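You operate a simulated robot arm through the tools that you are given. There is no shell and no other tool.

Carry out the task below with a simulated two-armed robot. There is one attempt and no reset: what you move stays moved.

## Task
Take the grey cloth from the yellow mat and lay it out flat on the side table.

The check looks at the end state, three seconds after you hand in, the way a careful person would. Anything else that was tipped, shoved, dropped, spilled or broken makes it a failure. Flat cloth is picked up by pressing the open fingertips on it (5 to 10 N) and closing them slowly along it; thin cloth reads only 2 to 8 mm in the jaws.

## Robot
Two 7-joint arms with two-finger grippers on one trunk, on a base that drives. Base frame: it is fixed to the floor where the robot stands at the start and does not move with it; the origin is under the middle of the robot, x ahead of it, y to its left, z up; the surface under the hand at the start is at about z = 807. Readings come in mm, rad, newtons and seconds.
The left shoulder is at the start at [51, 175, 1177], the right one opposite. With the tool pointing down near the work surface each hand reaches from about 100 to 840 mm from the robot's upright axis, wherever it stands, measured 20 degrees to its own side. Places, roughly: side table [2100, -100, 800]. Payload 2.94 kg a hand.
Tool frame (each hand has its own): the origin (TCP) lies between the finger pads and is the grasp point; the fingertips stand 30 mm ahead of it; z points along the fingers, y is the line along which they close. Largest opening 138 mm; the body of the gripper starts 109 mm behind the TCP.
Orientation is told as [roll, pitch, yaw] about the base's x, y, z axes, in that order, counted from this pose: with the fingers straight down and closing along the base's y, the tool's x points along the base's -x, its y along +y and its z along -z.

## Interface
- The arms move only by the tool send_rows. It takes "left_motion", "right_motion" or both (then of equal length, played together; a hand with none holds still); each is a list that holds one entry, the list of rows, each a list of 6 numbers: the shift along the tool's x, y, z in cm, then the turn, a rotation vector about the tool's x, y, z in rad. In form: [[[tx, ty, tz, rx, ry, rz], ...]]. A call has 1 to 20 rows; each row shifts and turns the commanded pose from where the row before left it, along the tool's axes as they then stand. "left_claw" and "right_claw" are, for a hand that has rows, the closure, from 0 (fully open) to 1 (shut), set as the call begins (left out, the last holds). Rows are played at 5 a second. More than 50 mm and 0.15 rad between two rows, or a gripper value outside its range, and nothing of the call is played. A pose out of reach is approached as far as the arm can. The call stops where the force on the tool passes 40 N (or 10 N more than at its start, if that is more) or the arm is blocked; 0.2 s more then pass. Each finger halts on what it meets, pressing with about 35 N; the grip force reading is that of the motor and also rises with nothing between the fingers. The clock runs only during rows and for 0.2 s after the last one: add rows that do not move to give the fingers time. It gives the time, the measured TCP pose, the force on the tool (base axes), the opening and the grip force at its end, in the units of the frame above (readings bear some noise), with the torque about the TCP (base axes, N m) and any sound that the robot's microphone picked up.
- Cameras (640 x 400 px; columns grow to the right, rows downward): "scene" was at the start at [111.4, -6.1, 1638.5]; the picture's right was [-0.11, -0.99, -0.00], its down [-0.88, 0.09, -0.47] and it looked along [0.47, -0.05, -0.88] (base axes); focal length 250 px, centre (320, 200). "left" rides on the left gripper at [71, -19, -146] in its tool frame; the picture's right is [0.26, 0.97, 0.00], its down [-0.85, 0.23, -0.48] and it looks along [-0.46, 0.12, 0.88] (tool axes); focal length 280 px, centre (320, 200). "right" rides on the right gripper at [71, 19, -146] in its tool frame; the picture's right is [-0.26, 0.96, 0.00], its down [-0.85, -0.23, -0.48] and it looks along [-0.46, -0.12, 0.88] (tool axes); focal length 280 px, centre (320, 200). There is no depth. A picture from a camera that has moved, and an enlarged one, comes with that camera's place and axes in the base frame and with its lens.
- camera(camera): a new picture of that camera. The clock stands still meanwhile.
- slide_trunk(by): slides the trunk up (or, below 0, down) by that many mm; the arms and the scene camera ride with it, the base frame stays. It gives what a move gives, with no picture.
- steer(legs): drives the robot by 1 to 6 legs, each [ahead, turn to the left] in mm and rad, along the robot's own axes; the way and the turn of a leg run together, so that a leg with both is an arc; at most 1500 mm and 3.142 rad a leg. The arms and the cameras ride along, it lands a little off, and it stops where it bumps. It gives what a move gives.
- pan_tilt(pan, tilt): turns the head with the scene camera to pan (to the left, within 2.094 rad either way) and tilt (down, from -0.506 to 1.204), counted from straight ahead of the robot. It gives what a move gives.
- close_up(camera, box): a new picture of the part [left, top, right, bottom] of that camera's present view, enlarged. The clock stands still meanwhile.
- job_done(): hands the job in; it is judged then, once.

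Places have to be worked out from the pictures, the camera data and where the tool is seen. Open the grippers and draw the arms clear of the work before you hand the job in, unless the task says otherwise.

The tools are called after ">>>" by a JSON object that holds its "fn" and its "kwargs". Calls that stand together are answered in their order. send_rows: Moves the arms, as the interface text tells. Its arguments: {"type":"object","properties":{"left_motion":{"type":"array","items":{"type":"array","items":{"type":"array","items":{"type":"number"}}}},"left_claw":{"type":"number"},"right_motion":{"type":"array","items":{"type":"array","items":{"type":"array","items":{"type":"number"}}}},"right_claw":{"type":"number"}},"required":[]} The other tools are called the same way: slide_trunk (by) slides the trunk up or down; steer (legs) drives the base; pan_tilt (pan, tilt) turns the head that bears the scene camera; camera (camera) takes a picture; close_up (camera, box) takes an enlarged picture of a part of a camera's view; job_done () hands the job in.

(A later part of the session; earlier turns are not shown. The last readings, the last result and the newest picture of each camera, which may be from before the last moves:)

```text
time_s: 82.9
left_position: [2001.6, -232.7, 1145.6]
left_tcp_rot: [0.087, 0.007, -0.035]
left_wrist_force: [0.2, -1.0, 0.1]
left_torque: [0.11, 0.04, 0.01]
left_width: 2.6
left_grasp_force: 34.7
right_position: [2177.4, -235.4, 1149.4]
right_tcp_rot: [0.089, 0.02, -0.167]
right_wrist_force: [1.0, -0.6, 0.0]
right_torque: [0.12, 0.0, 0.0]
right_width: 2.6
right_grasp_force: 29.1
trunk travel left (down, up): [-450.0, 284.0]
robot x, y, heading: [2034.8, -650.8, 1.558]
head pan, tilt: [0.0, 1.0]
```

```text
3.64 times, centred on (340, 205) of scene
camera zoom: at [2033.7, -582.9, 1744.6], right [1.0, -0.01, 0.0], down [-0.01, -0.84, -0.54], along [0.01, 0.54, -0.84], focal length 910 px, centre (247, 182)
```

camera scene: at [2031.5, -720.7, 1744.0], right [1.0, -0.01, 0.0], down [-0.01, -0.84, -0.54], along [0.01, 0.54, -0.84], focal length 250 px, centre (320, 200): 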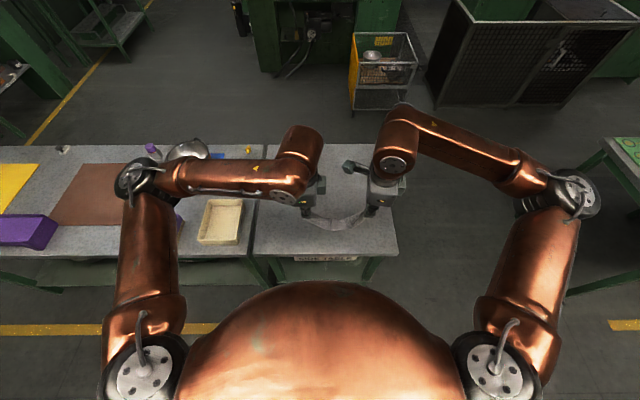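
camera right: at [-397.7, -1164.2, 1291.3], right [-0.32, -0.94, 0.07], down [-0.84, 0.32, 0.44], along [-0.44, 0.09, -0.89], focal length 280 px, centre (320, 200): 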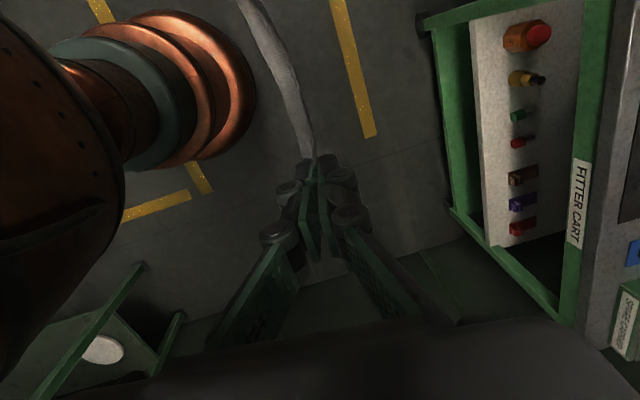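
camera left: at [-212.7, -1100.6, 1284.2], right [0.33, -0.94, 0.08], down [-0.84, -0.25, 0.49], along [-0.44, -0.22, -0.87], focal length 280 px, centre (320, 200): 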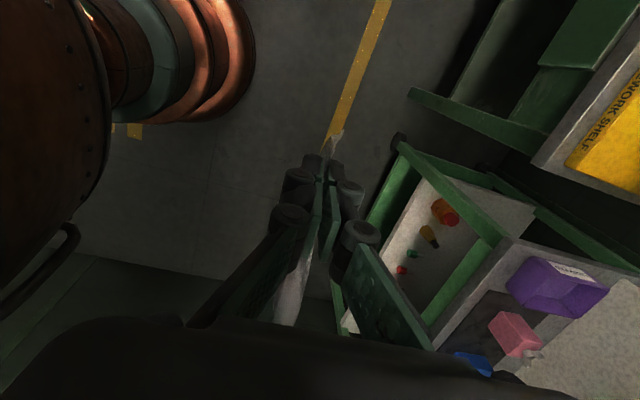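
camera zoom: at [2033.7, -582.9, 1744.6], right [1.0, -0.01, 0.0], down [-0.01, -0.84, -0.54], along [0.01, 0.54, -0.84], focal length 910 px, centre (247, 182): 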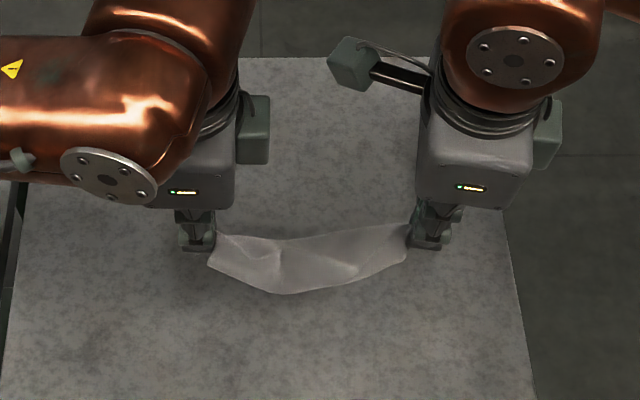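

Only the corner tips remain in the jaws, so I'll not waste time. I'll reach out about 120 mm over the table while lowering until the hanging edge is just above the surface, and level the hands on the way.

>>> {"fn": "send_rows", "kwargs": {"left_motion": [[[0, 0.7, 1.0, 0.022, 0, 0], [0, 1.3, 1.8, 0.022, 0, 0], [0, 1.6, 2.2, 0.022, 0, 0], [0, 1.6, 2.2, 0.022, 0, 0], [0, 1.6, 2.2, 0, 0, 0], [0, 1.6, 2.2, 0, 0, 0], [0, 1.6, 2.2, 0, 0, 0], [0, 1.3, 2.0, 0, 0, 0], [0, 0.7, 1.2, 0, 0, 0], [0, 0, 0, 0, 0, 0]]], "right_motion": [[[0, 0.7, 1.0, 0.022, 0, -0.0325], [0, 1.3, 1.8, 0.022, 0, -0.0325], [0, 1.6, 2.2, 0.022, 0, -0.0325], [0, 1.6, 2.2, 0.022, 0, -0.0325], [0, 1.6, 2.2, 0, 0, 0], [0, 1.6, 2.2, 0, 0, 0], [0, 1.6, 2.2, 0, 0, 0], [0, 1.3, 2.0, 0, 0, 0], [0, 0.7, 1.2, 0, 0, 0], [0, 0, 0, 0, 0, 0]]]}}

>>> {"fn": "close_up", "kwargs": {"camera": "scene", "box": [240, 120, 440, 240]}}

>>> {"fn": "camera", "kwargs": {"camera": "left"}}

>>> {"fn": "camera", "kwargs": {"camera": "right"}}

```text
time_s: 85.1
left_position: [2004.5, -104.6, 974.4]
left_tcp_rot: [-0.005, 0.008, -0.037]
left_wrist_force: [-0.6, -0.4, -1.1]
left_torque: [-0.01, 0.01, 0.02]
left_width: 0.5
left_grasp_force: 28.7
right_position: [2183.8, -107.1, 978.8]
right_tcp_rot: [-0.003, 0.011, -0.036]
right_wrist_force: [-0.3, -0.8, 1.7]
right_torque: [0.04, -0.04, 0.03]
right_width: 1.6
right_grasp_force: 34.1
trunk travel left (down, up): [-450.0, 284.0]
robot x, y, heading: [2032.9, -648.8, 1.561]
head pan, tilt: [0.0, 1.0]
```

```text
3.20 times, centred on (340, 180) of scene
camera zoom: at [2033.8, -573.8, 1744.0], right [1.0, -0.01, 0.0], down [-0.01, -0.84, -0.54], along [0.01, 0.54, -0.84], focal length 801 px, centre (256, 264)
```

zoom: 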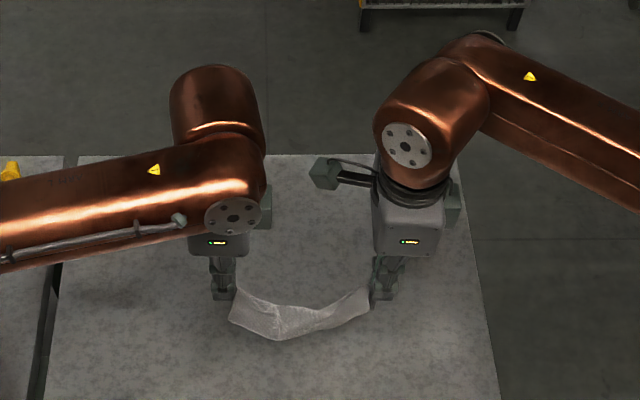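

```text
taken
camera left: at [1933.4, -118.7, 1120.7], right [-0.23, 0.97, 0.0], down [0.86, 0.2, 0.47], along [0.46, 0.1, -0.88], focal length 280 px, centre (320, 200)
```

left: 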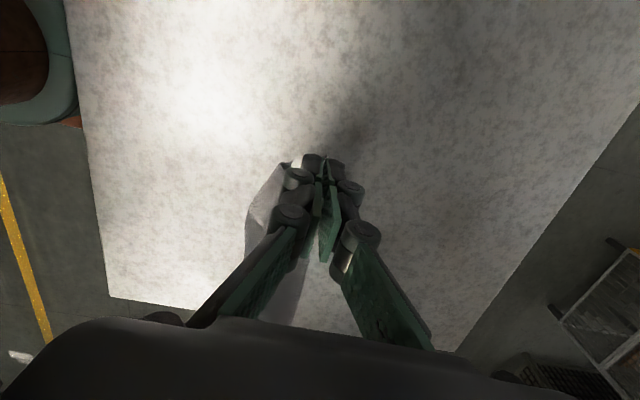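

```text
taken
camera right: at [2114.6, -84.8, 1125.9], right [0.3, 0.95, -0.01], down [0.85, -0.26, 0.47], along [0.44, -0.14, -0.88], focal length 280 px, centre (320, 200)
```

right: 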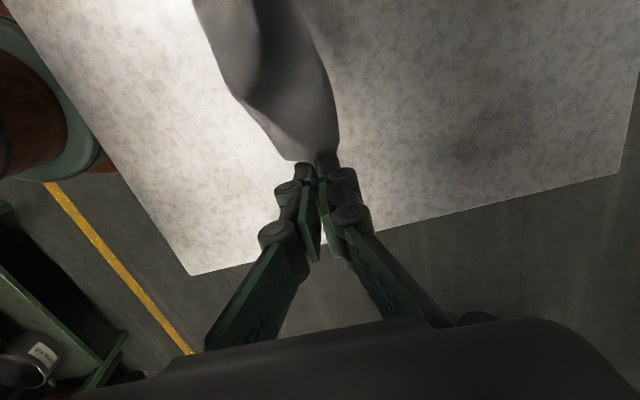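

The cloth hangs just above the surface, still held at both corners. I'll now lay it down: lower while drawing the hands back toward the robot.

>>> {"fn": "send_rows", "kwargs": {"left_motion": [[[0, 0, 0.8, 0, 0, 0], [0, -0.4, 1.0, 0, 0, 0], [0, -0.9, 1.1, 0, 0, 0], [0, -1.0, 1.1, 0, 0, 0], [0, -1.0, 1.1, 0, 0, 0], [0, -1.1, 1.1, 0, 0, 0], [0, -1.1, 1.1, 0, 0, 0], [0, -1.1, 1.1, 0, 0, 0], [0, -1.1, 1.1, 0, 0, 0], [0, -1.1, 1.1, 0, 0, 0], [0, -1.1, 1.0, 0, 0, 0], [0, -0.8, 0.8, 0, 0, 0], [0, 0, 0, 0, 0, 0]]], "right_motion": [[[0, 0, 0.9, 0, 0, 0], [0, -0.4, 1.1, 0, 0, 0], [0, -0.9, 1.1, 0, 0, 0], [0, -1.0, 1.1, 0, 0, 0], [0, -1.0, 1.1, 0, 0, 0], [0, -1.1, 1.1, 0, 0, 0], [0, -1.1, 1.1, 0, 0, 0], [0, -1.1, 1.1, 0, 0, 0], [0, -1.1, 1.1, 0, 0, 0], [0, -1.1, 1.1, 0, 0, 0], [0, -1.1, 1.1, 0, 0, 0], [0, -0.8, 0.9, 0, 0, 0], [0, 0, 0, 0, 0, 0]]]}}

>>> {"fn": "close_up", "kwargs": {"camera": "scene", "box": [240, 140, 440, 260]}}

>>> {"fn": "camera", "kwargs": {"camera": "left"}}

>>> {"fn": "camera", "kwargs": {"camera": "right"}}

```text
time_s: 87.9
left_position: [2000.7, -211.9, 852.1]
left_tcp_rot: [-0.007, 0.007, -0.036]
left_wrist_force: [0.4, -0.6, -0.7]
left_torque: [-0.04, 0.01, -0.01]
left_width: 2.4
left_grasp_force: 35.2
right_position: [2176.5, -214.7, 851.0]
right_tcp_rot: [-0.004, 0.014, -0.037]
right_wrist_force: [-0.8, -0.1, 1.8]
right_torque: [-0.1, -0.05, 0.02]
right_width: 2.7
right_grasp_force: 36.5
trunk travel left (down, up): [-450.0, 284.0]
robot x, y, heading: [2031.0, -653.6, 1.562]
head pan, tilt: [0.0, 1.0]
```

```text
3.20 times, centred on (340, 200) of scene
camera zoom: at [2033.9, -573.4, 1744.0], right [1.0, -0.01, 0.0], down [-0.01, -0.84, -0.54], along [0.01, 0.54, -0.84], focal length 801 px, centre (256, 200)
```

zoom: 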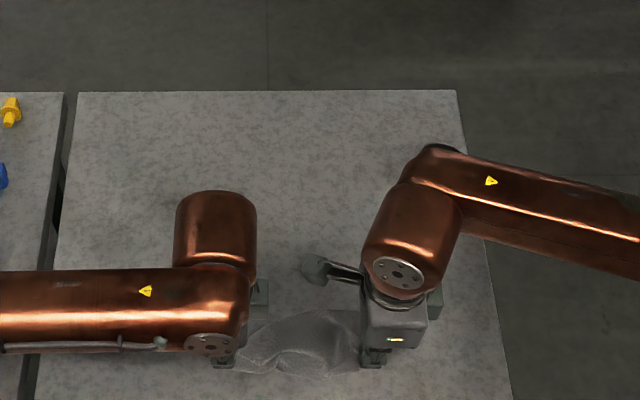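

```text
taken
camera left: at [1929.5, -228.0, 998.4], right [-0.23, 0.97, 0.0], down [0.86, 0.2, 0.47], along [0.46, 0.1, -0.88], focal length 280 px, centre (320, 200)
```

left: 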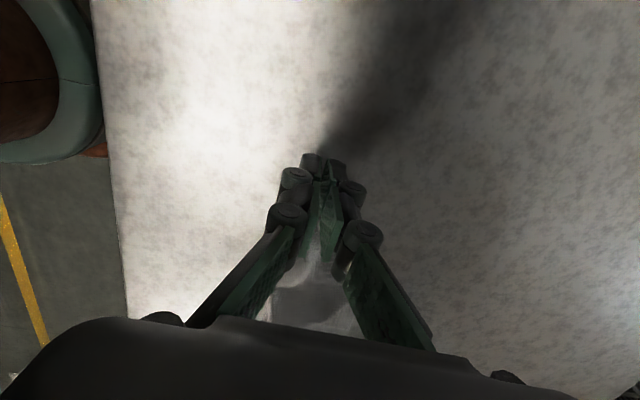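

```text
taken
camera right: at [2108.1, -191.7, 997.1], right [0.3, 0.95, -0.01], down [0.85, -0.26, 0.47], along [0.44, -0.14, -0.89], focal length 280 px, centre (320, 200)
```

right: 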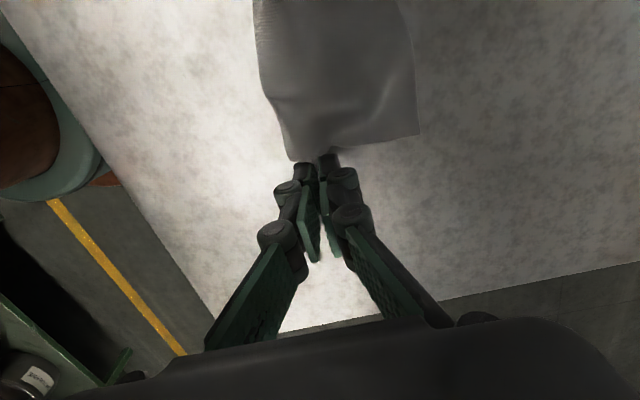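

The cloth lies with its far edge spread out on the table, and only the held near strip is raised. I'll lower the tips almost to the surface, drawing back a little and slightly apart.

>>> {"fn": "send_rows", "kwargs": {"left_motion": [[[0.1, -0.3, 0.4, 0, 0, 0], [0.1, -0.3, 0.4, 0, 0, 0], [0.1, -0.2, 0.3, 0, 0, 0], [0, 0, 0.1, 0, 0, 0], [0, 0, 0, 0, 0, 0]]], "right_motion": [[[-0.1, -0.3, 0.4, 0, 0, 0], [-0.1, -0.3, 0.4, 0, 0, 0], [-0.1, -0.2, 0.3, 0, 0, 0], [0, 0, 0.1, 0, 0, 0], [0, 0, 0, 0, 0, 0]]]}}

>>> {"fn": "camera", "kwargs": {"camera": "right"}}

```text
time_s: 89.1
left_position: [1997.5, -221.0, 838.8]
left_tcp_rot: [-0.006, 0.007, -0.035]
left_wrist_force: [-0.1, 0.6, -1.4]
left_torque: [-0.01, 0.02, 0.03]
left_width: 2.3
left_grasp_force: 32.8
right_position: [2180.4, -222.7, 839.9]
right_tcp_rot: [-0.005, 0.012, -0.036]
right_wrist_force: [0.3, -0.4, 0.0]
right_torque: [-0.03, 0.02, 0.01]
right_width: 3.1
right_grasp_force: 29.3
trunk travel left (down, up): [-450.0, 284.0]
robot x, y, heading: [2032.6, -648.1, 1.556]
head pan, tilt: [0.0, 1.0]
```

```text
taken
camera right: at [2111.6, -199.3, 986.5], right [0.3, 0.95, -0.01], down [0.85, -0.26, 0.47], along [0.44, -0.14, -0.88], focal length 280 px, centre (320, 200)
```

right: 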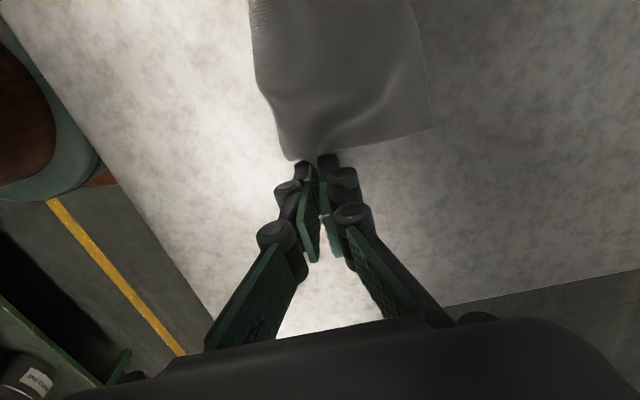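

Tips are about 2 mm above the table. I'll open the jaws a little at a time to let the corners down and then lift straight up.

>>> {"fn": "send_rows", "kwargs": {"left_motion": [[[0, 0, 0, 0, 0, 0], [0, 0, 0, 0, 0, 0], [0, 0, 0, 0, 0, 0]]], "right_motion": [[[0, 0, 0, 0, 0, 0], [0, 0, 0, 0, 0, 0], [0, 0, 0, 0, 0, 0]]], "left_claw": 0.86, "right_claw": 0.86}}

>>> {"fn": "send_rows", "kwargs": {"left_motion": [[[0, 0, -0.5, 0, 0, 0], [0, 0, -1, 0, 0, 0], [0, 0, -2, 0, 0, 0], [0, 0, -2, 0, 0, 0], [0, 0, -3, 0, 0, 0], [0, 0, -3, 0, 0, 0], [0, 0, -3, 0, 0, 0], [0, 0, 0, 0, 0, 0]]], "right_motion": [[[0, 0, -0.5, 0, 0, 0], [0, 0, -1, 0, 0, 0], [0, 0, -2, 0, 0, 0], [0, 0, -2, 0, 0, 0], [0, 0, -3, 0, 0, 0], [0, 0, -3, 0, 0, 0], [0, 0, -3, 0, 0, 0], [0, 0, 0, 0, 0, 0]]]}}

>>> {"fn": "camera", "kwargs": {"camera": "left"}}

>>> {"fn": "camera", "kwargs": {"camera": "right"}}

>>> {"fn": "close_up", "kwargs": {"camera": "scene", "box": [240, 140, 440, 280]}}

```text
time_s: 89.9
left_position: [1997.3, -221.3, 839.5]
left_tcp_rot: [-0.007, 0.008, -0.036]
left_wrist_force: [0.6, 0.4, -0.1]
left_torque: [0.03, 0.0, 0.02]
left_width: 19.2
left_grasp_force: 0.1
right_position: [2180.2, -222.2, 840.7]
right_tcp_rot: [-0.004, 0.014, -0.037]
right_wrist_force: [0.3, -0.3, -0.5]
right_torque: [-0.02, -0.04, 0.0]
right_width: 19.4
right_grasp_force: 0.0
trunk travel left (down, up): [-450.0, 284.0]
robot x, y, heading: [2035.5, -653.6, 1.561]
head pan, tilt: [0.0, 1.0]
```

```text
time_s: 91.7
left_position: [1996.3, -221.0, 986.0]
left_tcp_rot: [-0.008, 0.007, -0.037]
left_wrist_force: [-1.3, 1.0, -0.5]
left_torque: [0.0, 0.03, -0.03]
left_width: 19.4
left_grasp_force: 0.0
right_position: [2182.2, -220.4, 984.9]
right_tcp_rot: [-0.005, 0.011, -0.038]
right_wrist_force: [-0.4, 0.4, 0.7]
right_torque: [-0.02, -0.01, -0.02]
right_width: 19.2
right_grasp_force: 0.1
trunk travel left (down, up): [-450.0, 284.0]
robot x, y, heading: [2033.2, -652.6, 1.558]
head pan, tilt: [0.0, 1.0]
```

```text
taken
camera left: at [1925.2, -236.6, 1131.9], right [-0.23, 0.97, 0.0], down [0.86, 0.2, 0.47], along [0.46, 0.1, -0.88], focal length 280 px, centre (320, 200)
```

left: 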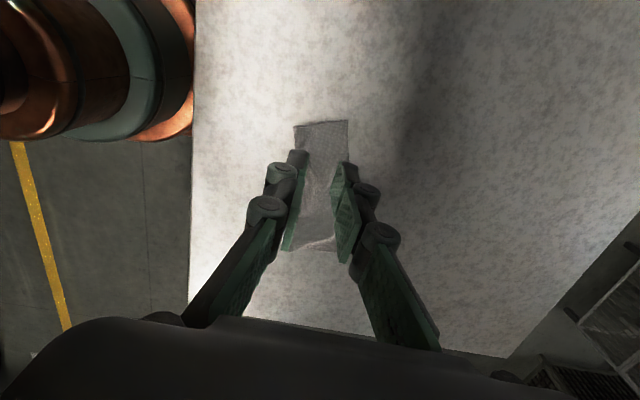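

```text
taken
camera right: at [2114.0, -197.2, 1130.6], right [0.3, 0.95, -0.01], down [0.85, -0.26, 0.47], along [0.44, -0.14, -0.88], focal length 280 px, centre (320, 200)
```

right: 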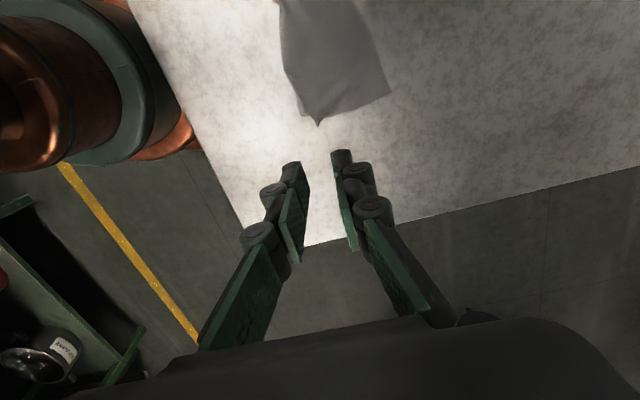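

```text
2.86 times, centred on (340, 210) of scene
camera zoom: at [2033.8, -572.7, 1743.9], right [1.0, -0.01, 0.0], down [-0.01, -0.84, -0.54], along [0.01, 0.54, -0.84], focal length 715 px, centre (263, 171)
```

zoom: 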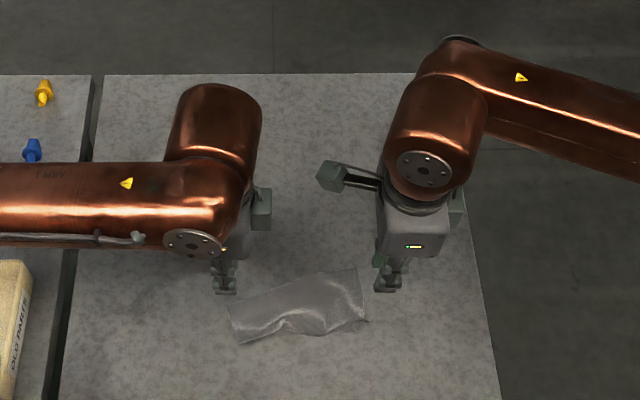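

The cloth is down on the table, slightly rumpled along the near strip. I'll part the hands to get a clear view.

>>> {"fn": "send_rows", "kwargs": {"left_motion": [[[0, 0, -3, 0, 0, 0], [2, 0, -3, 0, 0, 0], [4, 0, -3, 0, 0, 0], [4, 0, 0, 0, 0, 0], [4, 0, 0, 0, 0, 0], [3, 0, 0, 0, 0, 0], [0, 0, 0, 0, 0, 0]]], "right_motion": [[[0, 0, -3, 0, 0, 0], [-2, 0, -3, 0, 0, 0], [-4, 0, -3, 0, 0, 0], [-4, 0, 0, 0, 0, 0], [-4, 0, 0, 0, 0, 0], [-3, 0, 0, 0, 0, 0], [0, 0, 0, 0, 0, 0]]]}}

>>> {"fn": "close_up", "kwargs": {"camera": "scene", "box": [270, 200, 400, 280]}}

>>> {"fn": "camera", "kwargs": {"camera": "scene"}}

>>> {"fn": "camera", "kwargs": {"camera": "left"}}

>>> {"fn": "camera", "kwargs": {"camera": "right"}}

```text
time_s: 93.3
left_position: [1827.5, -211.4, 1074.7]
left_tcp_rot: [-0.007, 0.005, -0.037]
left_wrist_force: [0.5, 0.5, -1.2]
left_torque: [0.01, -0.03, 0.01]
left_width: 19.4
left_grasp_force: 0.0
right_position: [2351.6, -229.2, 1074.0]
right_tcp_rot: [-0.003, 0.014, -0.037]
right_wrist_force: [0.6, -0.7, 0.0]
right_torque: [0.02, 0.03, -0.01]
right_width: 19.3
right_grasp_force: 0.0
trunk travel left (down, up): [-450.0, 284.0]
robot x, y, heading: [2032.7, -654.3, 1.559]
head pan, tilt: [0.0, 1.0]
```

```text
4.92 times, centred on (335, 240) of scene
camera zoom: at [2034.1, -572.8, 1743.9], right [1.0, -0.01, 0.0], down [-0.01, -0.84, -0.54], along [0.01, 0.54, -0.84], focal length 1232 px, centre (246, 3)
```

zoom: 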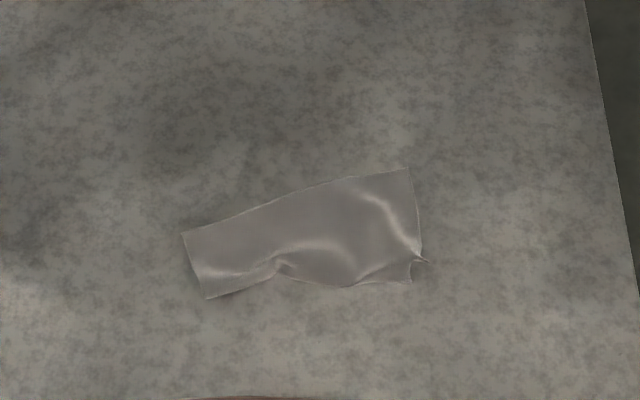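

```text
taken
camera scene: at [2034.1, -572.8, 1743.9], right [1.0, -0.01, 0.0], down [-0.01, -0.84, -0.54], along [0.01, 0.54, -0.84], focal length 250 px, centre (320, 200)
```

scene: 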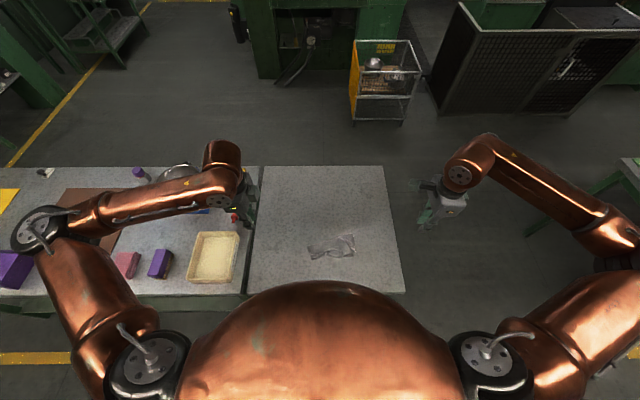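

```text
taken
camera left: at [1756.5, -227.5, 1220.7], right [-0.23, 0.97, 0.0], down [0.86, 0.2, 0.47], along [0.46, 0.1, -0.88], focal length 280 px, centre (320, 200)
```

left: 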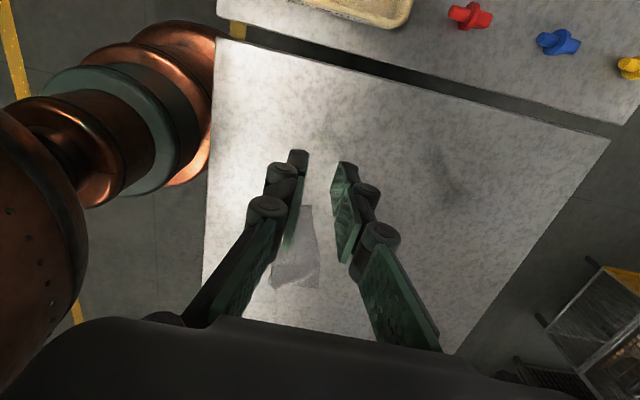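

```text
taken
camera right: at [2283.3, -206.1, 1220.1], right [0.3, 0.95, -0.01], down [0.85, -0.26, 0.47], along [0.44, -0.14, -0.89], focal length 280 px, centre (320, 200)
```

right: 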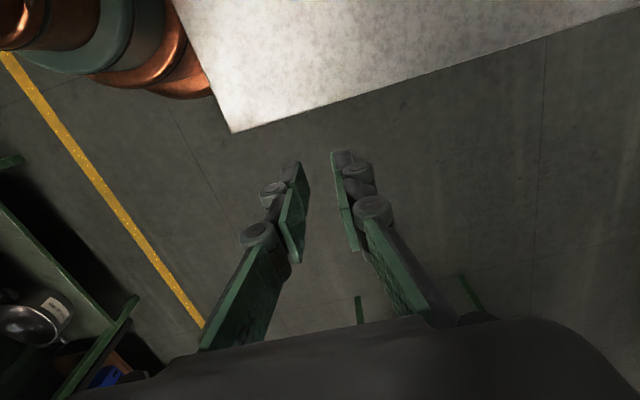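

The far edge lies straight at full length (about 195 mm), but the near strip looks folded under or bunched — about 60–100 mm deep instead of 127. I'll inspect in more detail.

>>> {"fn": "close_up", "kwargs": {"camera": "left", "box": [240, 180, 360, 300]}}

>>> {"fn": "close_up", "kwargs": {"camera": "scene", "box": [300, 225, 365, 268]}}

```text
3.33 times, centred on (300, 240) of left
camera zoom: at [1756.5, -227.5, 1220.7], right [-0.23, 0.97, 0.0], down [0.86, 0.2, 0.47], along [0.46, 0.1, -0.88], focal length 935 px, centre (387, 67)
```

zoom: 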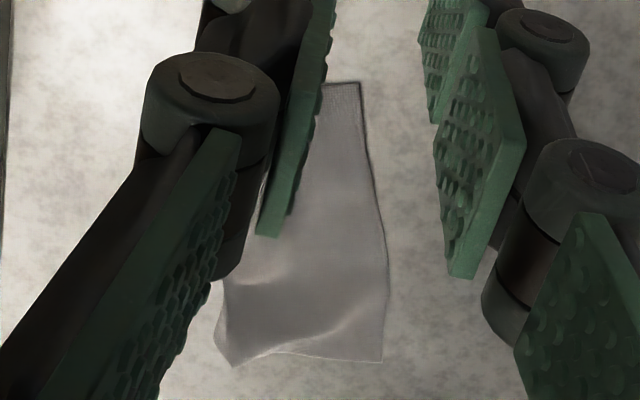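

```text
9.30 times, centred on (332, 246) of scene
camera zoom: at [2034.1, -572.8, 1743.9], right [1.0, -0.01, 0.0], down [-0.01, -0.84, -0.54], along [0.01, 0.54, -0.84], focal length 2328 px, centre (204, -233)
```

zoom: 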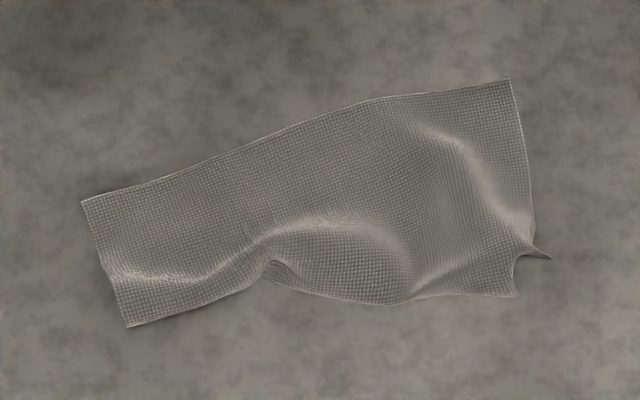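

The mesh shows the far edge lying clean and straight, while the rest is pleated toward the near side. I'll re-lift the cloth by that clean far edge so it unfolds while hanging, and lay it down again. First I align both hands with that edge (yaw 0.29) about 20 mm above its two ends.

>>> {"fn": "send_rows", "kwargs": {"left_motion": [[[0, 0, 0, 0, 0, -0.1093], [0, 0, 0, 0, 0, -0.1093], [0, 0, 0, 0, 0, -0.1093], [-3.62, -1.03, 0, 0, 0, 0], [-3.62, -1.03, 0, 0, 0, 0], [-3.62, -1.03, 0, 0, 0, 0], [-3.62, -1.03, 0, 0, 0, 0], [-3.62, -1.03, 0, 0, 0, 0], [0, 0, 4.2, 0, 0, 0], [0, 0, 4.2, 0, 0, 0], [0, 0, 4.2, 0, 0, 0], [0, 0, 3.2, 0, 0, 0], [0, 0, 3.2, 0, 0, 0], [0, 0, 2.4, 0, 0, 0], [0, 0, 0, 0, 0, 0], [0, 0, 0, 0, 0, 0]]], "right_motion": [[[0, 0, 0, 0, 0, -0.1093], [0, 0, 0, 0, 0, -0.1093], [0, 0, 0, 0, 0, -0.1093], [3.28, 2.32, 0, 0, 0, 0], [3.28, 2.32, 0, 0, 0, 0], [3.28, 2.32, 0, 0, 0, 0], [3.28, 2.32, 0, 0, 0, 0], [3.28, 2.32, 0, 0, 0, 0], [0, 0, 4.2, 0, 0, 0], [0, 0, 4.2, 0, 0, 0], [0, 0, 4.2, 0, 0, 0], [0, 0, 3.2, 0, 0, 0], [0, 0, 3.2, 0, 0, 0], [0, 0, 2.4, 0, 0, 0], [0, 0, 0, 0, 0, 0], [0, 0, 0, 0, 0, 0]]], "left_claw": 0.84, "right_claw": 0.84}}

>>> {"fn": "camera", "kwargs": {"camera": "left"}}

>>> {"fn": "camera", "kwargs": {"camera": "right"}}

>>> {"fn": "close_up", "kwargs": {"camera": "scene", "box": [260, 180, 400, 280]}}

```text
time_s: 96.7
left_position: [2017.2, -209.5, 861.1]
left_tcp_rot: [-0.004, 0.01, 0.292]
left_wrist_force: [-0.4, 0.7, 0.0]
left_torque: [0.0, -0.01, 0.0]
left_width: 21.8
left_grasp_force: 0.1
right_position: [2161.6, -162.8, 859.8]
right_tcp_rot: [0.0, 0.015, 0.291]
right_wrist_force: [0.4, 0.5, 0.4]
right_torque: [0.01, 0.04, -0.01]
right_width: 22.1
right_grasp_force: 0.0
trunk travel left (down, up): [-450.0, 284.0]
robot x, y, heading: [2032.5, -654.8, 1.557]
head pan, tilt: [0.0, 1.0]
```

```text
taken
camera left: at [1956.0, -246.6, 1007.9], right [-0.53, 0.85, 0.0], down [0.75, 0.47, 0.47], along [0.4, 0.25, -0.88], focal length 280 px, centre (320, 200)
```

left: 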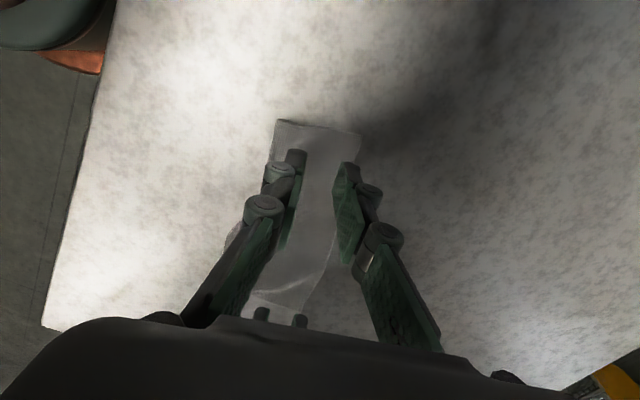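

```text
taken
camera right: at [2090.0, -164.2, 1006.6], right [-0.03, 1.0, 0.0], down [0.89, 0.02, 0.46], along [0.46, 0.01, -0.89], focal length 280 px, centre (320, 200)
```

right: 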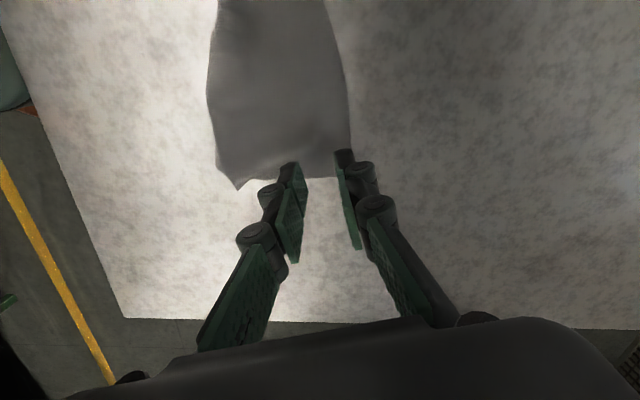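

```text
4.00 times, centred on (330, 230) of scene
camera zoom: at [2033.9, -573.3, 1744.0], right [1.0, -0.01, 0.0], down [-0.01, -0.84, -0.54], along [0.01, 0.54, -0.84], focal length 1001 px, centre (280, 80)
```

zoom: 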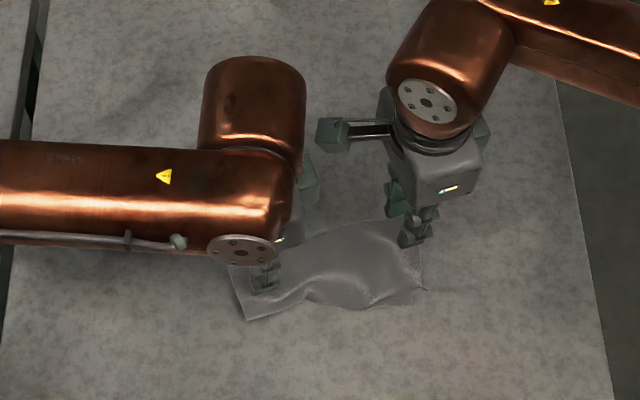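

Both hands line up with the far edge: about 21 mm in from it and 21–25 mm from its ends. I'll nudge 2–3 mm inward and descend close to the surface.

>>> {"fn": "send_rows", "kwargs": {"left_motion": [[[0.3, -0.2, 0.6, 0, 0, 0], [0, 0, 0.6, 0, 0, 0], [0, 0, 0.6, 0, 0, 0], [0, 0, 0.2, 0, 0, 0], [0, 0, 0.1, 0, 0, 0], [0, 0, 0, 0, 0, 0]]], "right_motion": [[[0, -0.3, 0.6, 0, 0, 0], [0, 0, 0.6, 0, 0, 0], [0, 0, 0.6, 0, 0, 0], [0, 0, 0.1, 0, 0, 0], [0, 0, 0.1, 0, 0, 0], [0, 0, 0, 0, 0, 0]]]}}

```text
time_s: 98.1
left_position: [2012.4, -214.5, 839.0]
left_tcp_rot: [-0.004, 0.008, 0.291]
left_wrist_force: [0.4, -0.3, -0.2]
left_torque: [-0.04, -0.01, -0.02]
left_width: 22.2
left_grasp_force: 0.1
right_position: [2163.9, -167.9, 840.9]
right_tcp_rot: [-0.001, 0.015, 0.292]
right_wrist_force: [-1.1, 0.1, 0.4]
right_torque: [0.0, -0.03, -0.01]
right_width: 22.3
right_grasp_force: 0.1
trunk travel left (down, up): [-450.0, 284.0]
robot x, y, heading: [2036.4, -648.5, 1.556]
head pan, tilt: [0.0, 1.0]
```

No contact yet at about 840. I'll go 2 mm further in small steps.

>>> {"fn": "send_rows", "kwargs": {"left_motion": [[[0, 0, 0.1, 0, 0, 0], [0, 0, 0.1, 0, 0, 0], [0, 0, 0, 0, 0, 0]]], "right_motion": [[[0, 0, 0.1, 0, 0, 0], [0, 0, 0.1, 0, 0, 0], [0, 0, 0, 0, 0, 0]]]}}

```text
time_s: 98.9
left_position: [2013.3, -214.1, 837.8]
left_tcp_rot: [-0.003, 0.008, 0.292]
left_wrist_force: [-0.4, 0.6, -0.3]
left_torque: [0.04, 0.01, 0.04]
left_width: 22.2
left_grasp_force: 0.3
right_position: [2164.2, -167.9, 838.6]
right_tcp_rot: [0.001, 0.014, 0.291]
right_wrist_force: [0.3, 0.1, -0.4]
right_torque: [0.02, 0.02, 0.03]
right_width: 22.1
right_grasp_force: 0.0
trunk travel left (down, up): [-450.0, 284.0]
robot x, y, heading: [2030.9, -648.6, 1.556]
head pan, tilt: [0.0, 1.0]
```

Still free; 2 mm more.

>>> {"fn": "send_rows", "kwargs": {"left_motion": [[[0, 0, 0.1, 0, 0, 0], [0, 0, 0.1, 0, 0, 0], [0, 0, 0, 0, 0, 0]]], "right_motion": [[[0, 0, 0.1, 0, 0, 0], [0, 0, 0.1, 0, 0, 0], [0, 0, 0, 0, 0, 0]]]}}

```text
time_s: 99.7
left_position: [2012.3, -213.0, 835.9]
left_tcp_rot: [-0.003, 0.009, 0.293]
left_wrist_force: [0.9, -0.2, -0.4]
left_torque: [-0.02, -0.01, -0.02]
left_width: 22.0
left_grasp_force: 0.0
right_position: [2162.0, -167.1, 836.7]
right_tcp_rot: [0.0, 0.013, 0.291]
right_wrist_force: [-0.1, -0.3, -1.0]
right_torque: [-0.03, 0.02, 0.04]
right_width: 22.1
right_grasp_force: 0.0
trunk travel left (down, up): [-450.0, 284.0]
robot x, y, heading: [2032.6, -648.0, 1.556]
head pan, tilt: [0.0, 1.0]
```

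No contact yet at 836; the side table is a bit lower. 2 mm more.

>>> {"fn": "send_rows", "kwargs": {"left_motion": [[[0, 0, 0.1, 0, 0, 0], [0, 0, 0.1, 0, 0, 0], [0, 0, 0, 0, 0, 0]]], "right_motion": [[[0, 0, 0.1, 0, 0, 0], [0, 0, 0.1, 0, 0, 0], [0, 0, 0, 0, 0, 0]]]}}

```text
time_s: 100.5
left_position: [2013.6, -214.8, 832.6]
left_tcp_rot: [-0.003, 0.01, 0.291]
left_wrist_force: [-0.8, 0.5, 0.3]
left_torque: [0.01, 0.0, 0.02]
left_width: 21.9
left_grasp_force: 0.0
right_position: [2161.3, -167.5, 835.8]
right_tcp_rot: [0.001, 0.016, 0.292]
right_wrist_force: [0.1, 0.0, 0.5]
right_torque: [-0.01, 0.02, 0.0]
right_width: 22.0
right_grasp_force: 0.1
trunk travel left (down, up): [-450.0, 284.0]
robot x, y, heading: [2032.5, -649.5, 1.552]
head pan, tilt: [0.0, 1.0]
```

Continuing down; the table is likely at z≈800.

>>> {"fn": "send_rows", "kwargs": {"left_motion": [[[0, 0, 0.1, 0, 0, 0], [0, 0, 0.1, 0, 0, 0], [0, 0, 0, 0, 0, 0]]], "right_motion": [[[0, 0, 0.1, 0, 0, 0], [0, 0, 0.1, 0, 0, 0], [0, 0, 0.1, 0, 0, 0]]]}}

```text
time_s: 101.3
left_position: [2012.2, -214.2, 830.9]
left_tcp_rot: [-0.004, 0.007, 0.292]
left_wrist_force: [-0.4, -0.8, 4.9]
left_torque: [-0.07, 0.03, 0.0]
left_width: 22.0
left_grasp_force: 0.1
right_position: [2160.6, -167.4, 832.5]
right_tcp_rot: [0.001, 0.014, 0.291]
right_wrist_force: [0.5, 0.0, -0.2]
right_torque: [-0.03, 0.02, 0.01]
right_width: 22.2
right_grasp_force: 0.1
trunk travel left (down, up): [-450.0, 284.0]
robot x, y, heading: [2030.2, -652.6, 1.56]
head pan, tilt: [0.0, 1.0]
```

The left touches at 831 with 4.9 N. I'll lower the right 1.5 mm and press the left 0.2 mm.

>>> {"fn": "send_rows", "kwargs": {"left_motion": [[[0, 0, 0.02, 0, 0, 0], [0, 0, 0, 0, 0, 0], [0, 0, 0, 0, 0, 0]]], "right_motion": [[[0, 0, 0.1, 0, 0, 0], [0, 0, 0.05, 0, 0, 0], [0, 0, 0, 0, 0, 0]]]}}

>>> {"fn": "close_up", "kwargs": {"camera": "left", "box": [200, 90, 440, 250]}}

>>> {"fn": "close_up", "kwargs": {"camera": "right", "box": [200, 50, 440, 210]}}

```text
time_s: 102.1
left_position: [2011.2, -215.3, 830.9]
left_tcp_rot: [-0.003, 0.007, 0.292]
left_wrist_force: [1.4, 0.9, 2.8]
left_torque: [0.01, 0.0, 0.03]
left_width: 21.7
left_grasp_force: 0.1
right_position: [2161.2, -168.7, 830.4]
right_tcp_rot: [0.002, 0.014, 0.292]
right_wrist_force: [-0.7, -1.2, 10.5]
right_torque: [-0.07, -0.06, -0.01]
right_width: 22.0
right_grasp_force: 0.1
trunk travel left (down, up): [-450.0, 284.0]
robot x, y, heading: [2031.9, -650.7, 1.555]
head pan, tilt: [0.0, 1.0]
```

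```text
2.50 times, centred on (320, 170) of left
camera zoom: at [1950.3, -252.1, 977.3], right [-0.53, 0.85, 0.0], down [0.75, 0.47, 0.47], along [0.4, 0.25, -0.88], focal length 701 px, centre (320, 275)
```

zoom: 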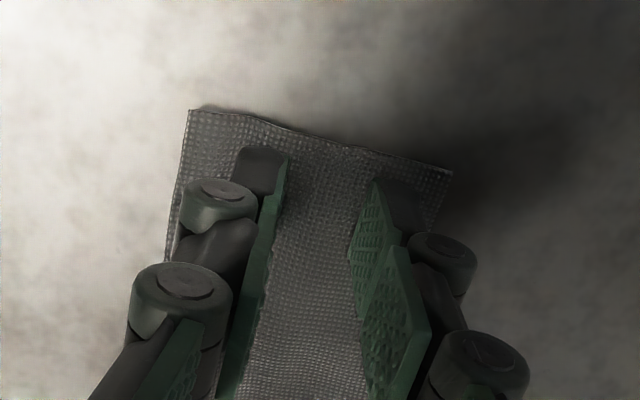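

```text
2.50 times, centred on (320, 130) of right
camera zoom: at [2089.7, -168.8, 977.4], right [-0.03, 1.0, 0.0], down [0.89, 0.02, 0.46], along [0.46, 0.01, -0.89], focal length 701 px, centre (320, 375)
```

zoom: 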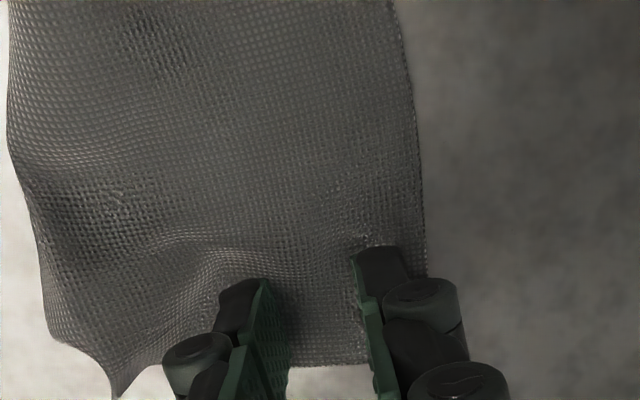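

Left 2.8 N, right 10.5 N. I'll press the left 0.4 mm more, ease the right 0.1 mm, and close slowly.

>>> {"fn": "send_rows", "kwargs": {"left_motion": [[[0, 0, 0.04, 0, 0, 0], [0, 0, 0, 0, 0, 0]]], "right_motion": [[[0, 0, -0.02, 0, 0, 0], [0, 0, 0, 0, 0, 0]]], "left_claw": 0.86, "right_claw": 0.86}}

>>> {"fn": "send_rows", "kwargs": {"left_motion": [[[0, 0, 0, 0, 0, 0], [0, 0, 0, 0, 0, 0]]], "right_motion": [[[0, 0, 0, 0, 0, 0], [0, 0, 0, 0, 0, 0]]], "left_claw": 0.88, "right_claw": 0.88}}

```text
time_s: 102.7
left_position: [2012.2, -214.2, 831.7]
left_tcp_rot: [-0.003, 0.008, 0.292]
left_wrist_force: [-1.1, 0.6, 0.9]
left_torque: [0.03, 0.02, -0.04]
left_width: 19.4
left_grasp_force: 0.0
right_position: [2162.2, -167.7, 830.7]
right_tcp_rot: [0.003, 0.014, 0.293]
right_wrist_force: [0.7, -2.5, 16.7]
right_torque: [-0.08, -0.19, -0.01]
right_width: 19.1
right_grasp_force: 0.0
trunk travel left (down, up): [-450.0, 284.0]
robot x, y, heading: [2031.4, -650.1, 1.561]
head pan, tilt: [0.0, 1.0]
```

```text
time_s: 103.3
left_position: [2011.0, -215.9, 831.0]
left_tcp_rot: [-0.003, 0.008, 0.292]
left_wrist_force: [-1.4, -0.1, 0.6]
left_torque: [-0.04, -0.01, -0.01]
left_width: 16.5
left_grasp_force: 0.1
right_position: [2161.6, -166.9, 829.4]
right_tcp_rot: [0.002, 0.014, 0.291]
right_wrist_force: [1.4, 0.3, 18.7]
right_torque: [-0.04, -0.15, 0.02]
right_width: 16.7
right_grasp_force: 0.6
trunk travel left (down, up): [-450.0, 284.0]
robot x, y, heading: [2028.0, -651.5, 1.552]
head pan, tilt: [0.0, 1.0]
```

The right presses 18 N (too much) and the left only 0.6 N. I'll raise the right 0.8 mm and lower the left 0.9 mm with the jaws held.

>>> {"fn": "send_rows", "kwargs": {"left_motion": [[[0, 0, 0.09, 0, 0, 0], [0, 0, 0, 0, 0, 0]]], "right_motion": [[[0, 0, -0.08, 0, 0, 0], [0, 0, 0, 0, 0, 0]]]}}

```text
time_s: 103.9
left_position: [2012.3, -215.6, 831.2]
left_tcp_rot: [-0.002, 0.008, 0.292]
left_wrist_force: [-0.9, -1.6, 9.0]
left_torque: [-0.1, 0.06, 0.0]
left_width: 16.2
left_grasp_force: 0.0
right_position: [2162.6, -168.9, 830.1]
right_tcp_rot: [0.0, 0.013, 0.292]
right_wrist_force: [-0.4, 1.0, 5.0]
right_torque: [0.05, -0.03, 0.02]
right_width: 15.8
right_grasp_force: 0.0
trunk travel left (down, up): [-450.0, 284.0]
robot x, y, heading: [2033.5, -649.3, 1.555]
head pan, tilt: [0.0, 1.0]
```

Good: 9 N and 5 N. Next closing steps.

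>>> {"fn": "send_rows", "kwargs": {"left_motion": [[[0, 0, 0, 0, 0, 0], [0, 0, 0, 0, 0, 0]]], "right_motion": [[[0, 0, 0, 0, 0, 0], [0, 0, 0, 0, 0, 0]]], "left_claw": 0.905, "right_claw": 0.905}}

>>> {"fn": "close_up", "kwargs": {"camera": "left", "box": [200, 90, 440, 250]}}

>>> {"fn": "close_up", "kwargs": {"camera": "right", "box": [200, 50, 440, 210]}}

```text
time_s: 104.5
left_position: [2011.6, -215.1, 829.7]
left_tcp_rot: [-0.003, 0.008, 0.291]
left_wrist_force: [-0.7, -1.4, 9.9]
left_torque: [-0.1, 0.04, 0.0]
left_width: 13.4
left_grasp_force: 0.2
right_position: [2162.8, -167.1, 831.0]
right_tcp_rot: [0.001, 0.012, 0.293]
right_wrist_force: [-0.3, 0.0, -0.7]
right_torque: [-0.03, 0.01, 0.0]
right_width: 13.4
right_grasp_force: 0.1
trunk travel left (down, up): [-450.0, 284.0]
robot x, y, heading: [2031.3, -653.2, 1.555]
head pan, tilt: [0.0, 1.0]
```

```text
2.50 times, centred on (320, 170) of left
camera zoom: at [1950.8, -252.2, 976.4], right [-0.53, 0.85, 0.0], down [0.75, 0.47, 0.47], along [0.4, 0.25, -0.88], focal length 701 px, centre (320, 275)
```

zoom: 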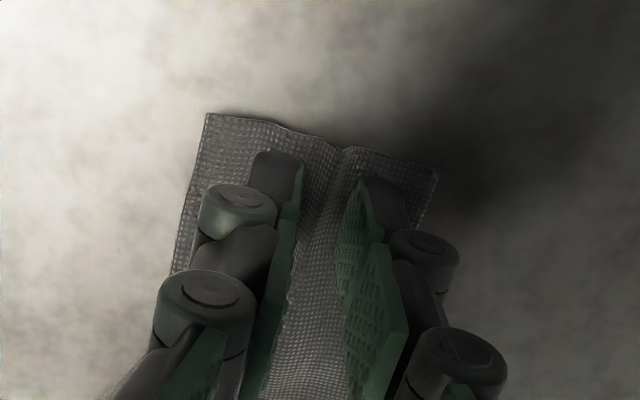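

```text
2.50 times, centred on (320, 130) of right
camera zoom: at [2090.1, -169.1, 977.1], right [-0.03, 1.0, 0.0], down [0.89, 0.02, 0.46], along [0.46, 0.01, -0.89], focal length 701 px, centre (320, 375)
```

zoom: 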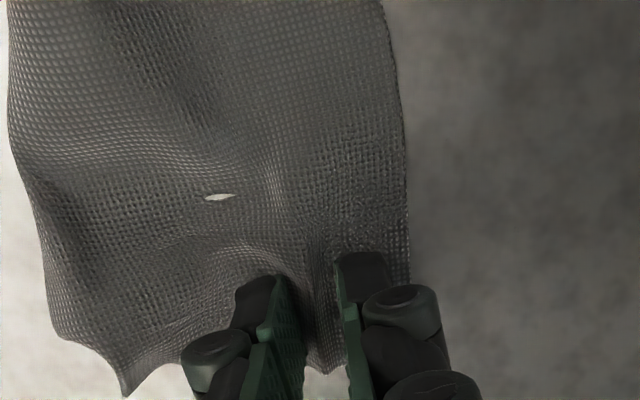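

Folds rise between the fingers in both hands. The right lost contact, so I'll press it 0.5 mm and continue closing.

>>> {"fn": "send_rows", "kwargs": {"left_motion": [[[0, 0, 0, 0, 0, 0], [0, 0, 0, 0, 0, 0]]], "right_motion": [[[0, 0, 0.05, 0, 0, 0], [0, 0, 0, 0, 0, 0]]]}}

>>> {"fn": "send_rows", "kwargs": {"left_motion": [[[0, 0, 0, 0, 0, 0], [0, 0, 0, 0, 0, 0]]], "right_motion": [[[0, 0, 0, 0, 0, 0], [0, 0, 0, 0, 0, 0]]], "left_claw": 0.925, "right_claw": 0.925}}

```text
time_s: 105.1
left_position: [2013.2, -214.4, 830.5]
left_tcp_rot: [-0.004, 0.007, 0.291]
left_wrist_force: [-0.1, 0.0, 10.4]
left_torque: [-0.11, 0.03, -0.01]
left_width: 13.3
left_grasp_force: 0.5
right_position: [2160.8, -167.9, 829.6]
right_tcp_rot: [0.003, 0.013, 0.291]
right_wrist_force: [-0.2, 0.5, 0.6]
right_torque: [-0.03, 0.02, 0.0]
right_width: 12.9
right_grasp_force: 0.1
trunk travel left (down, up): [-450.0, 284.0]
robot x, y, heading: [2034.6, -651.8, 1.556]
head pan, tilt: [0.0, 1.0]
```

```text
time_s: 105.7
left_position: [2011.0, -214.4, 830.2]
left_tcp_rot: [-0.002, 0.008, 0.29]
left_wrist_force: [0.4, -2.1, 8.6]
left_torque: [-0.06, 0.01, 0.0]
left_width: 10.7
left_grasp_force: 0.3
right_position: [2160.7, -168.1, 830.7]
right_tcp_rot: [0.001, 0.015, 0.291]
right_wrist_force: [-0.7, 1.0, -0.6]
right_torque: [-0.04, -0.01, 0.02]
right_width: 10.3
right_grasp_force: 0.1
trunk travel left (down, up): [-450.0, 284.0]
robot x, y, heading: [2032.7, -655.1, 1.555]
head pan, tilt: [0.0, 1.0]
```

The right still reads no force; I'll press it 0.8 mm more before closing further.

>>> {"fn": "send_rows", "kwargs": {"left_motion": [[[0, 0, 0, 0, 0, 0], [0, 0, 0, 0, 0, 0]]], "right_motion": [[[0, 0, 0.08, 0, 0, 0], [0, 0, 0, 0, 0, 0]]]}}

>>> {"fn": "close_up", "kwargs": {"camera": "right", "box": [200, 50, 440, 210]}}

```text
time_s: 106.3
left_position: [2013.1, -214.2, 830.0]
left_tcp_rot: [-0.005, 0.007, 0.29]
left_wrist_force: [0.7, -1.0, 6.9]
left_torque: [-0.13, 0.0, 0.01]
left_width: 10.8
left_grasp_force: 0.3
right_position: [2161.4, -167.2, 829.0]
right_tcp_rot: [0.001, 0.013, 0.293]
right_wrist_force: [0.2, 0.2, -0.6]
right_torque: [-0.02, -0.03, 0.0]
right_width: 10.2
right_grasp_force: 0.1
trunk travel left (down, up): [-450.0, 284.0]
robot x, y, heading: [2035.8, -651.8, 1.558]
head pan, tilt: [0.0, 1.0]
```

```text
2.50 times, centred on (320, 130) of right
camera zoom: at [2089.5, -168.9, 976.7], right [-0.03, 1.0, 0.0], down [0.89, 0.02, 0.46], along [0.46, 0.01, -0.89], focal length 701 px, centre (320, 375)
```

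zoom: 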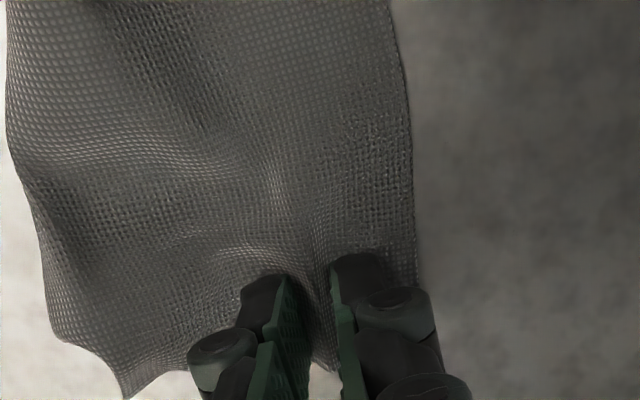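

The fold is still between the right fingers; I'll press another 0.8 mm to get force there.

>>> {"fn": "send_rows", "kwargs": {"left_motion": [[[0, 0, 0, 0, 0, 0], [0, 0, 0, 0, 0, 0]]], "right_motion": [[[0, 0, 0.07, 0, 0, 0], [0, 0, 0, 0, 0, 0]]]}}

```text
time_s: 106.9
left_position: [2012.8, -215.8, 830.1]
left_tcp_rot: [-0.003, 0.008, 0.291]
left_wrist_force: [-0.1, -1.4, 6.7]
left_torque: [-0.11, 0.02, 0.01]
left_width: 10.6
left_grasp_force: 0.8
right_position: [2161.2, -167.1, 829.3]
right_tcp_rot: [0.002, 0.015, 0.292]
right_wrist_force: [-0.5, 0.0, 1.1]
right_torque: [-0.04, -0.05, -0.02]
right_width: 10.1
right_grasp_force: 0.1
trunk travel left (down, up): [-450.0, 284.0]
robot x, y, heading: [2036.4, -652.3, 1.554]
head pan, tilt: [0.0, 1.0]
```

It is coming into contact (1.1 N); 0.4 mm more and close on.

>>> {"fn": "send_rows", "kwargs": {"left_motion": [[[0, 0, 0, 0, 0, 0], [0, 0, 0, 0, 0, 0]]], "right_motion": [[[0, 0, 0.04, 0, 0, 0], [0, 0, 0, 0, 0, 0]]]}}

>>> {"fn": "send_rows", "kwargs": {"left_motion": [[[0, 0, 0, 0, 0, 0], [0, 0, 0, 0, 0, 0]]], "right_motion": [[[0, 0, 0, 0, 0, 0], [0, 0, 0, 0, 0, 0]]], "left_claw": 0.945, "right_claw": 0.945}}

>>> {"fn": "close_up", "kwargs": {"camera": "right", "box": [200, 50, 440, 210]}}

>>> {"fn": "close_up", "kwargs": {"camera": "left", "box": [200, 90, 440, 250]}}

```text
time_s: 107.5
left_position: [2012.0, -215.2, 829.1]
left_tcp_rot: [-0.002, 0.006, 0.292]
left_wrist_force: [1.2, -0.9, 4.9]
left_torque: [-0.06, -0.01, 0.04]
left_width: 10.7
left_grasp_force: 0.5
right_position: [2161.5, -167.5, 830.2]
right_tcp_rot: [0.003, 0.012, 0.292]
right_wrist_force: [0.7, -0.5, 3.2]
right_torque: [-0.01, -0.05, 0.0]
right_width: 10.0
right_grasp_force: 0.1
trunk travel left (down, up): [-450.0, 284.0]
robot x, y, heading: [2032.9, -653.3, 1.562]
head pan, tilt: [0.0, 1.0]
```

```text
time_s: 108.1
left_position: [2012.4, -215.6, 830.0]
left_tcp_rot: [-0.004, 0.009, 0.291]
left_wrist_force: [-0.4, -1.0, 4.0]
left_torque: [-0.03, 0.0, -0.01]
left_width: 7.7
left_grasp_force: 0.0
right_position: [2161.9, -165.6, 830.1]
right_tcp_rot: [0.003, 0.014, 0.292]
right_wrist_force: [0.7, -0.1, 1.7]
right_torque: [0.01, -0.03, 0.01]
right_width: 6.9
right_grasp_force: 0.1
trunk travel left (down, up): [-450.0, 284.0]
robot x, y, heading: [2031.3, -649.8, 1.555]
head pan, tilt: [0.0, 1.0]
```

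```text
2.50 times, centred on (320, 130) of right
camera zoom: at [2089.3, -168.1, 976.0], right [-0.03, 1.0, 0.0], down [0.89, 0.02, 0.46], along [0.46, 0.01, -0.89], focal length 701 px, centre (320, 375)
```

zoom: 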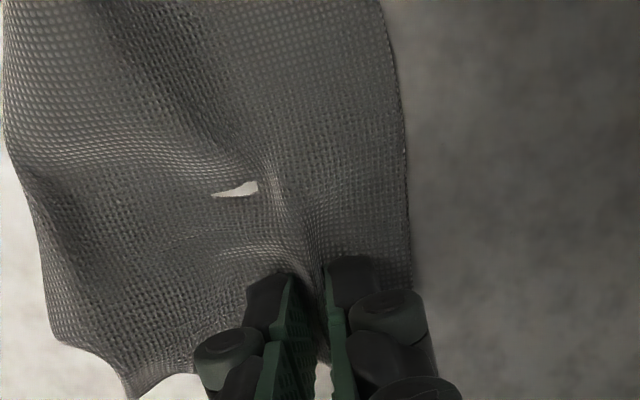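

```text
2.50 times, centred on (320, 170) of left
camera zoom: at [1950.6, -252.1, 976.1], right [-0.53, 0.85, 0.0], down [0.75, 0.47, 0.47], along [0.4, 0.25, -0.88], focal length 701 px, centre (320, 275)
```

zoom: 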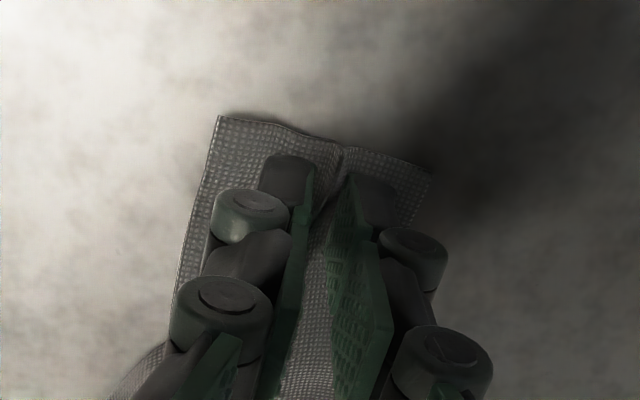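

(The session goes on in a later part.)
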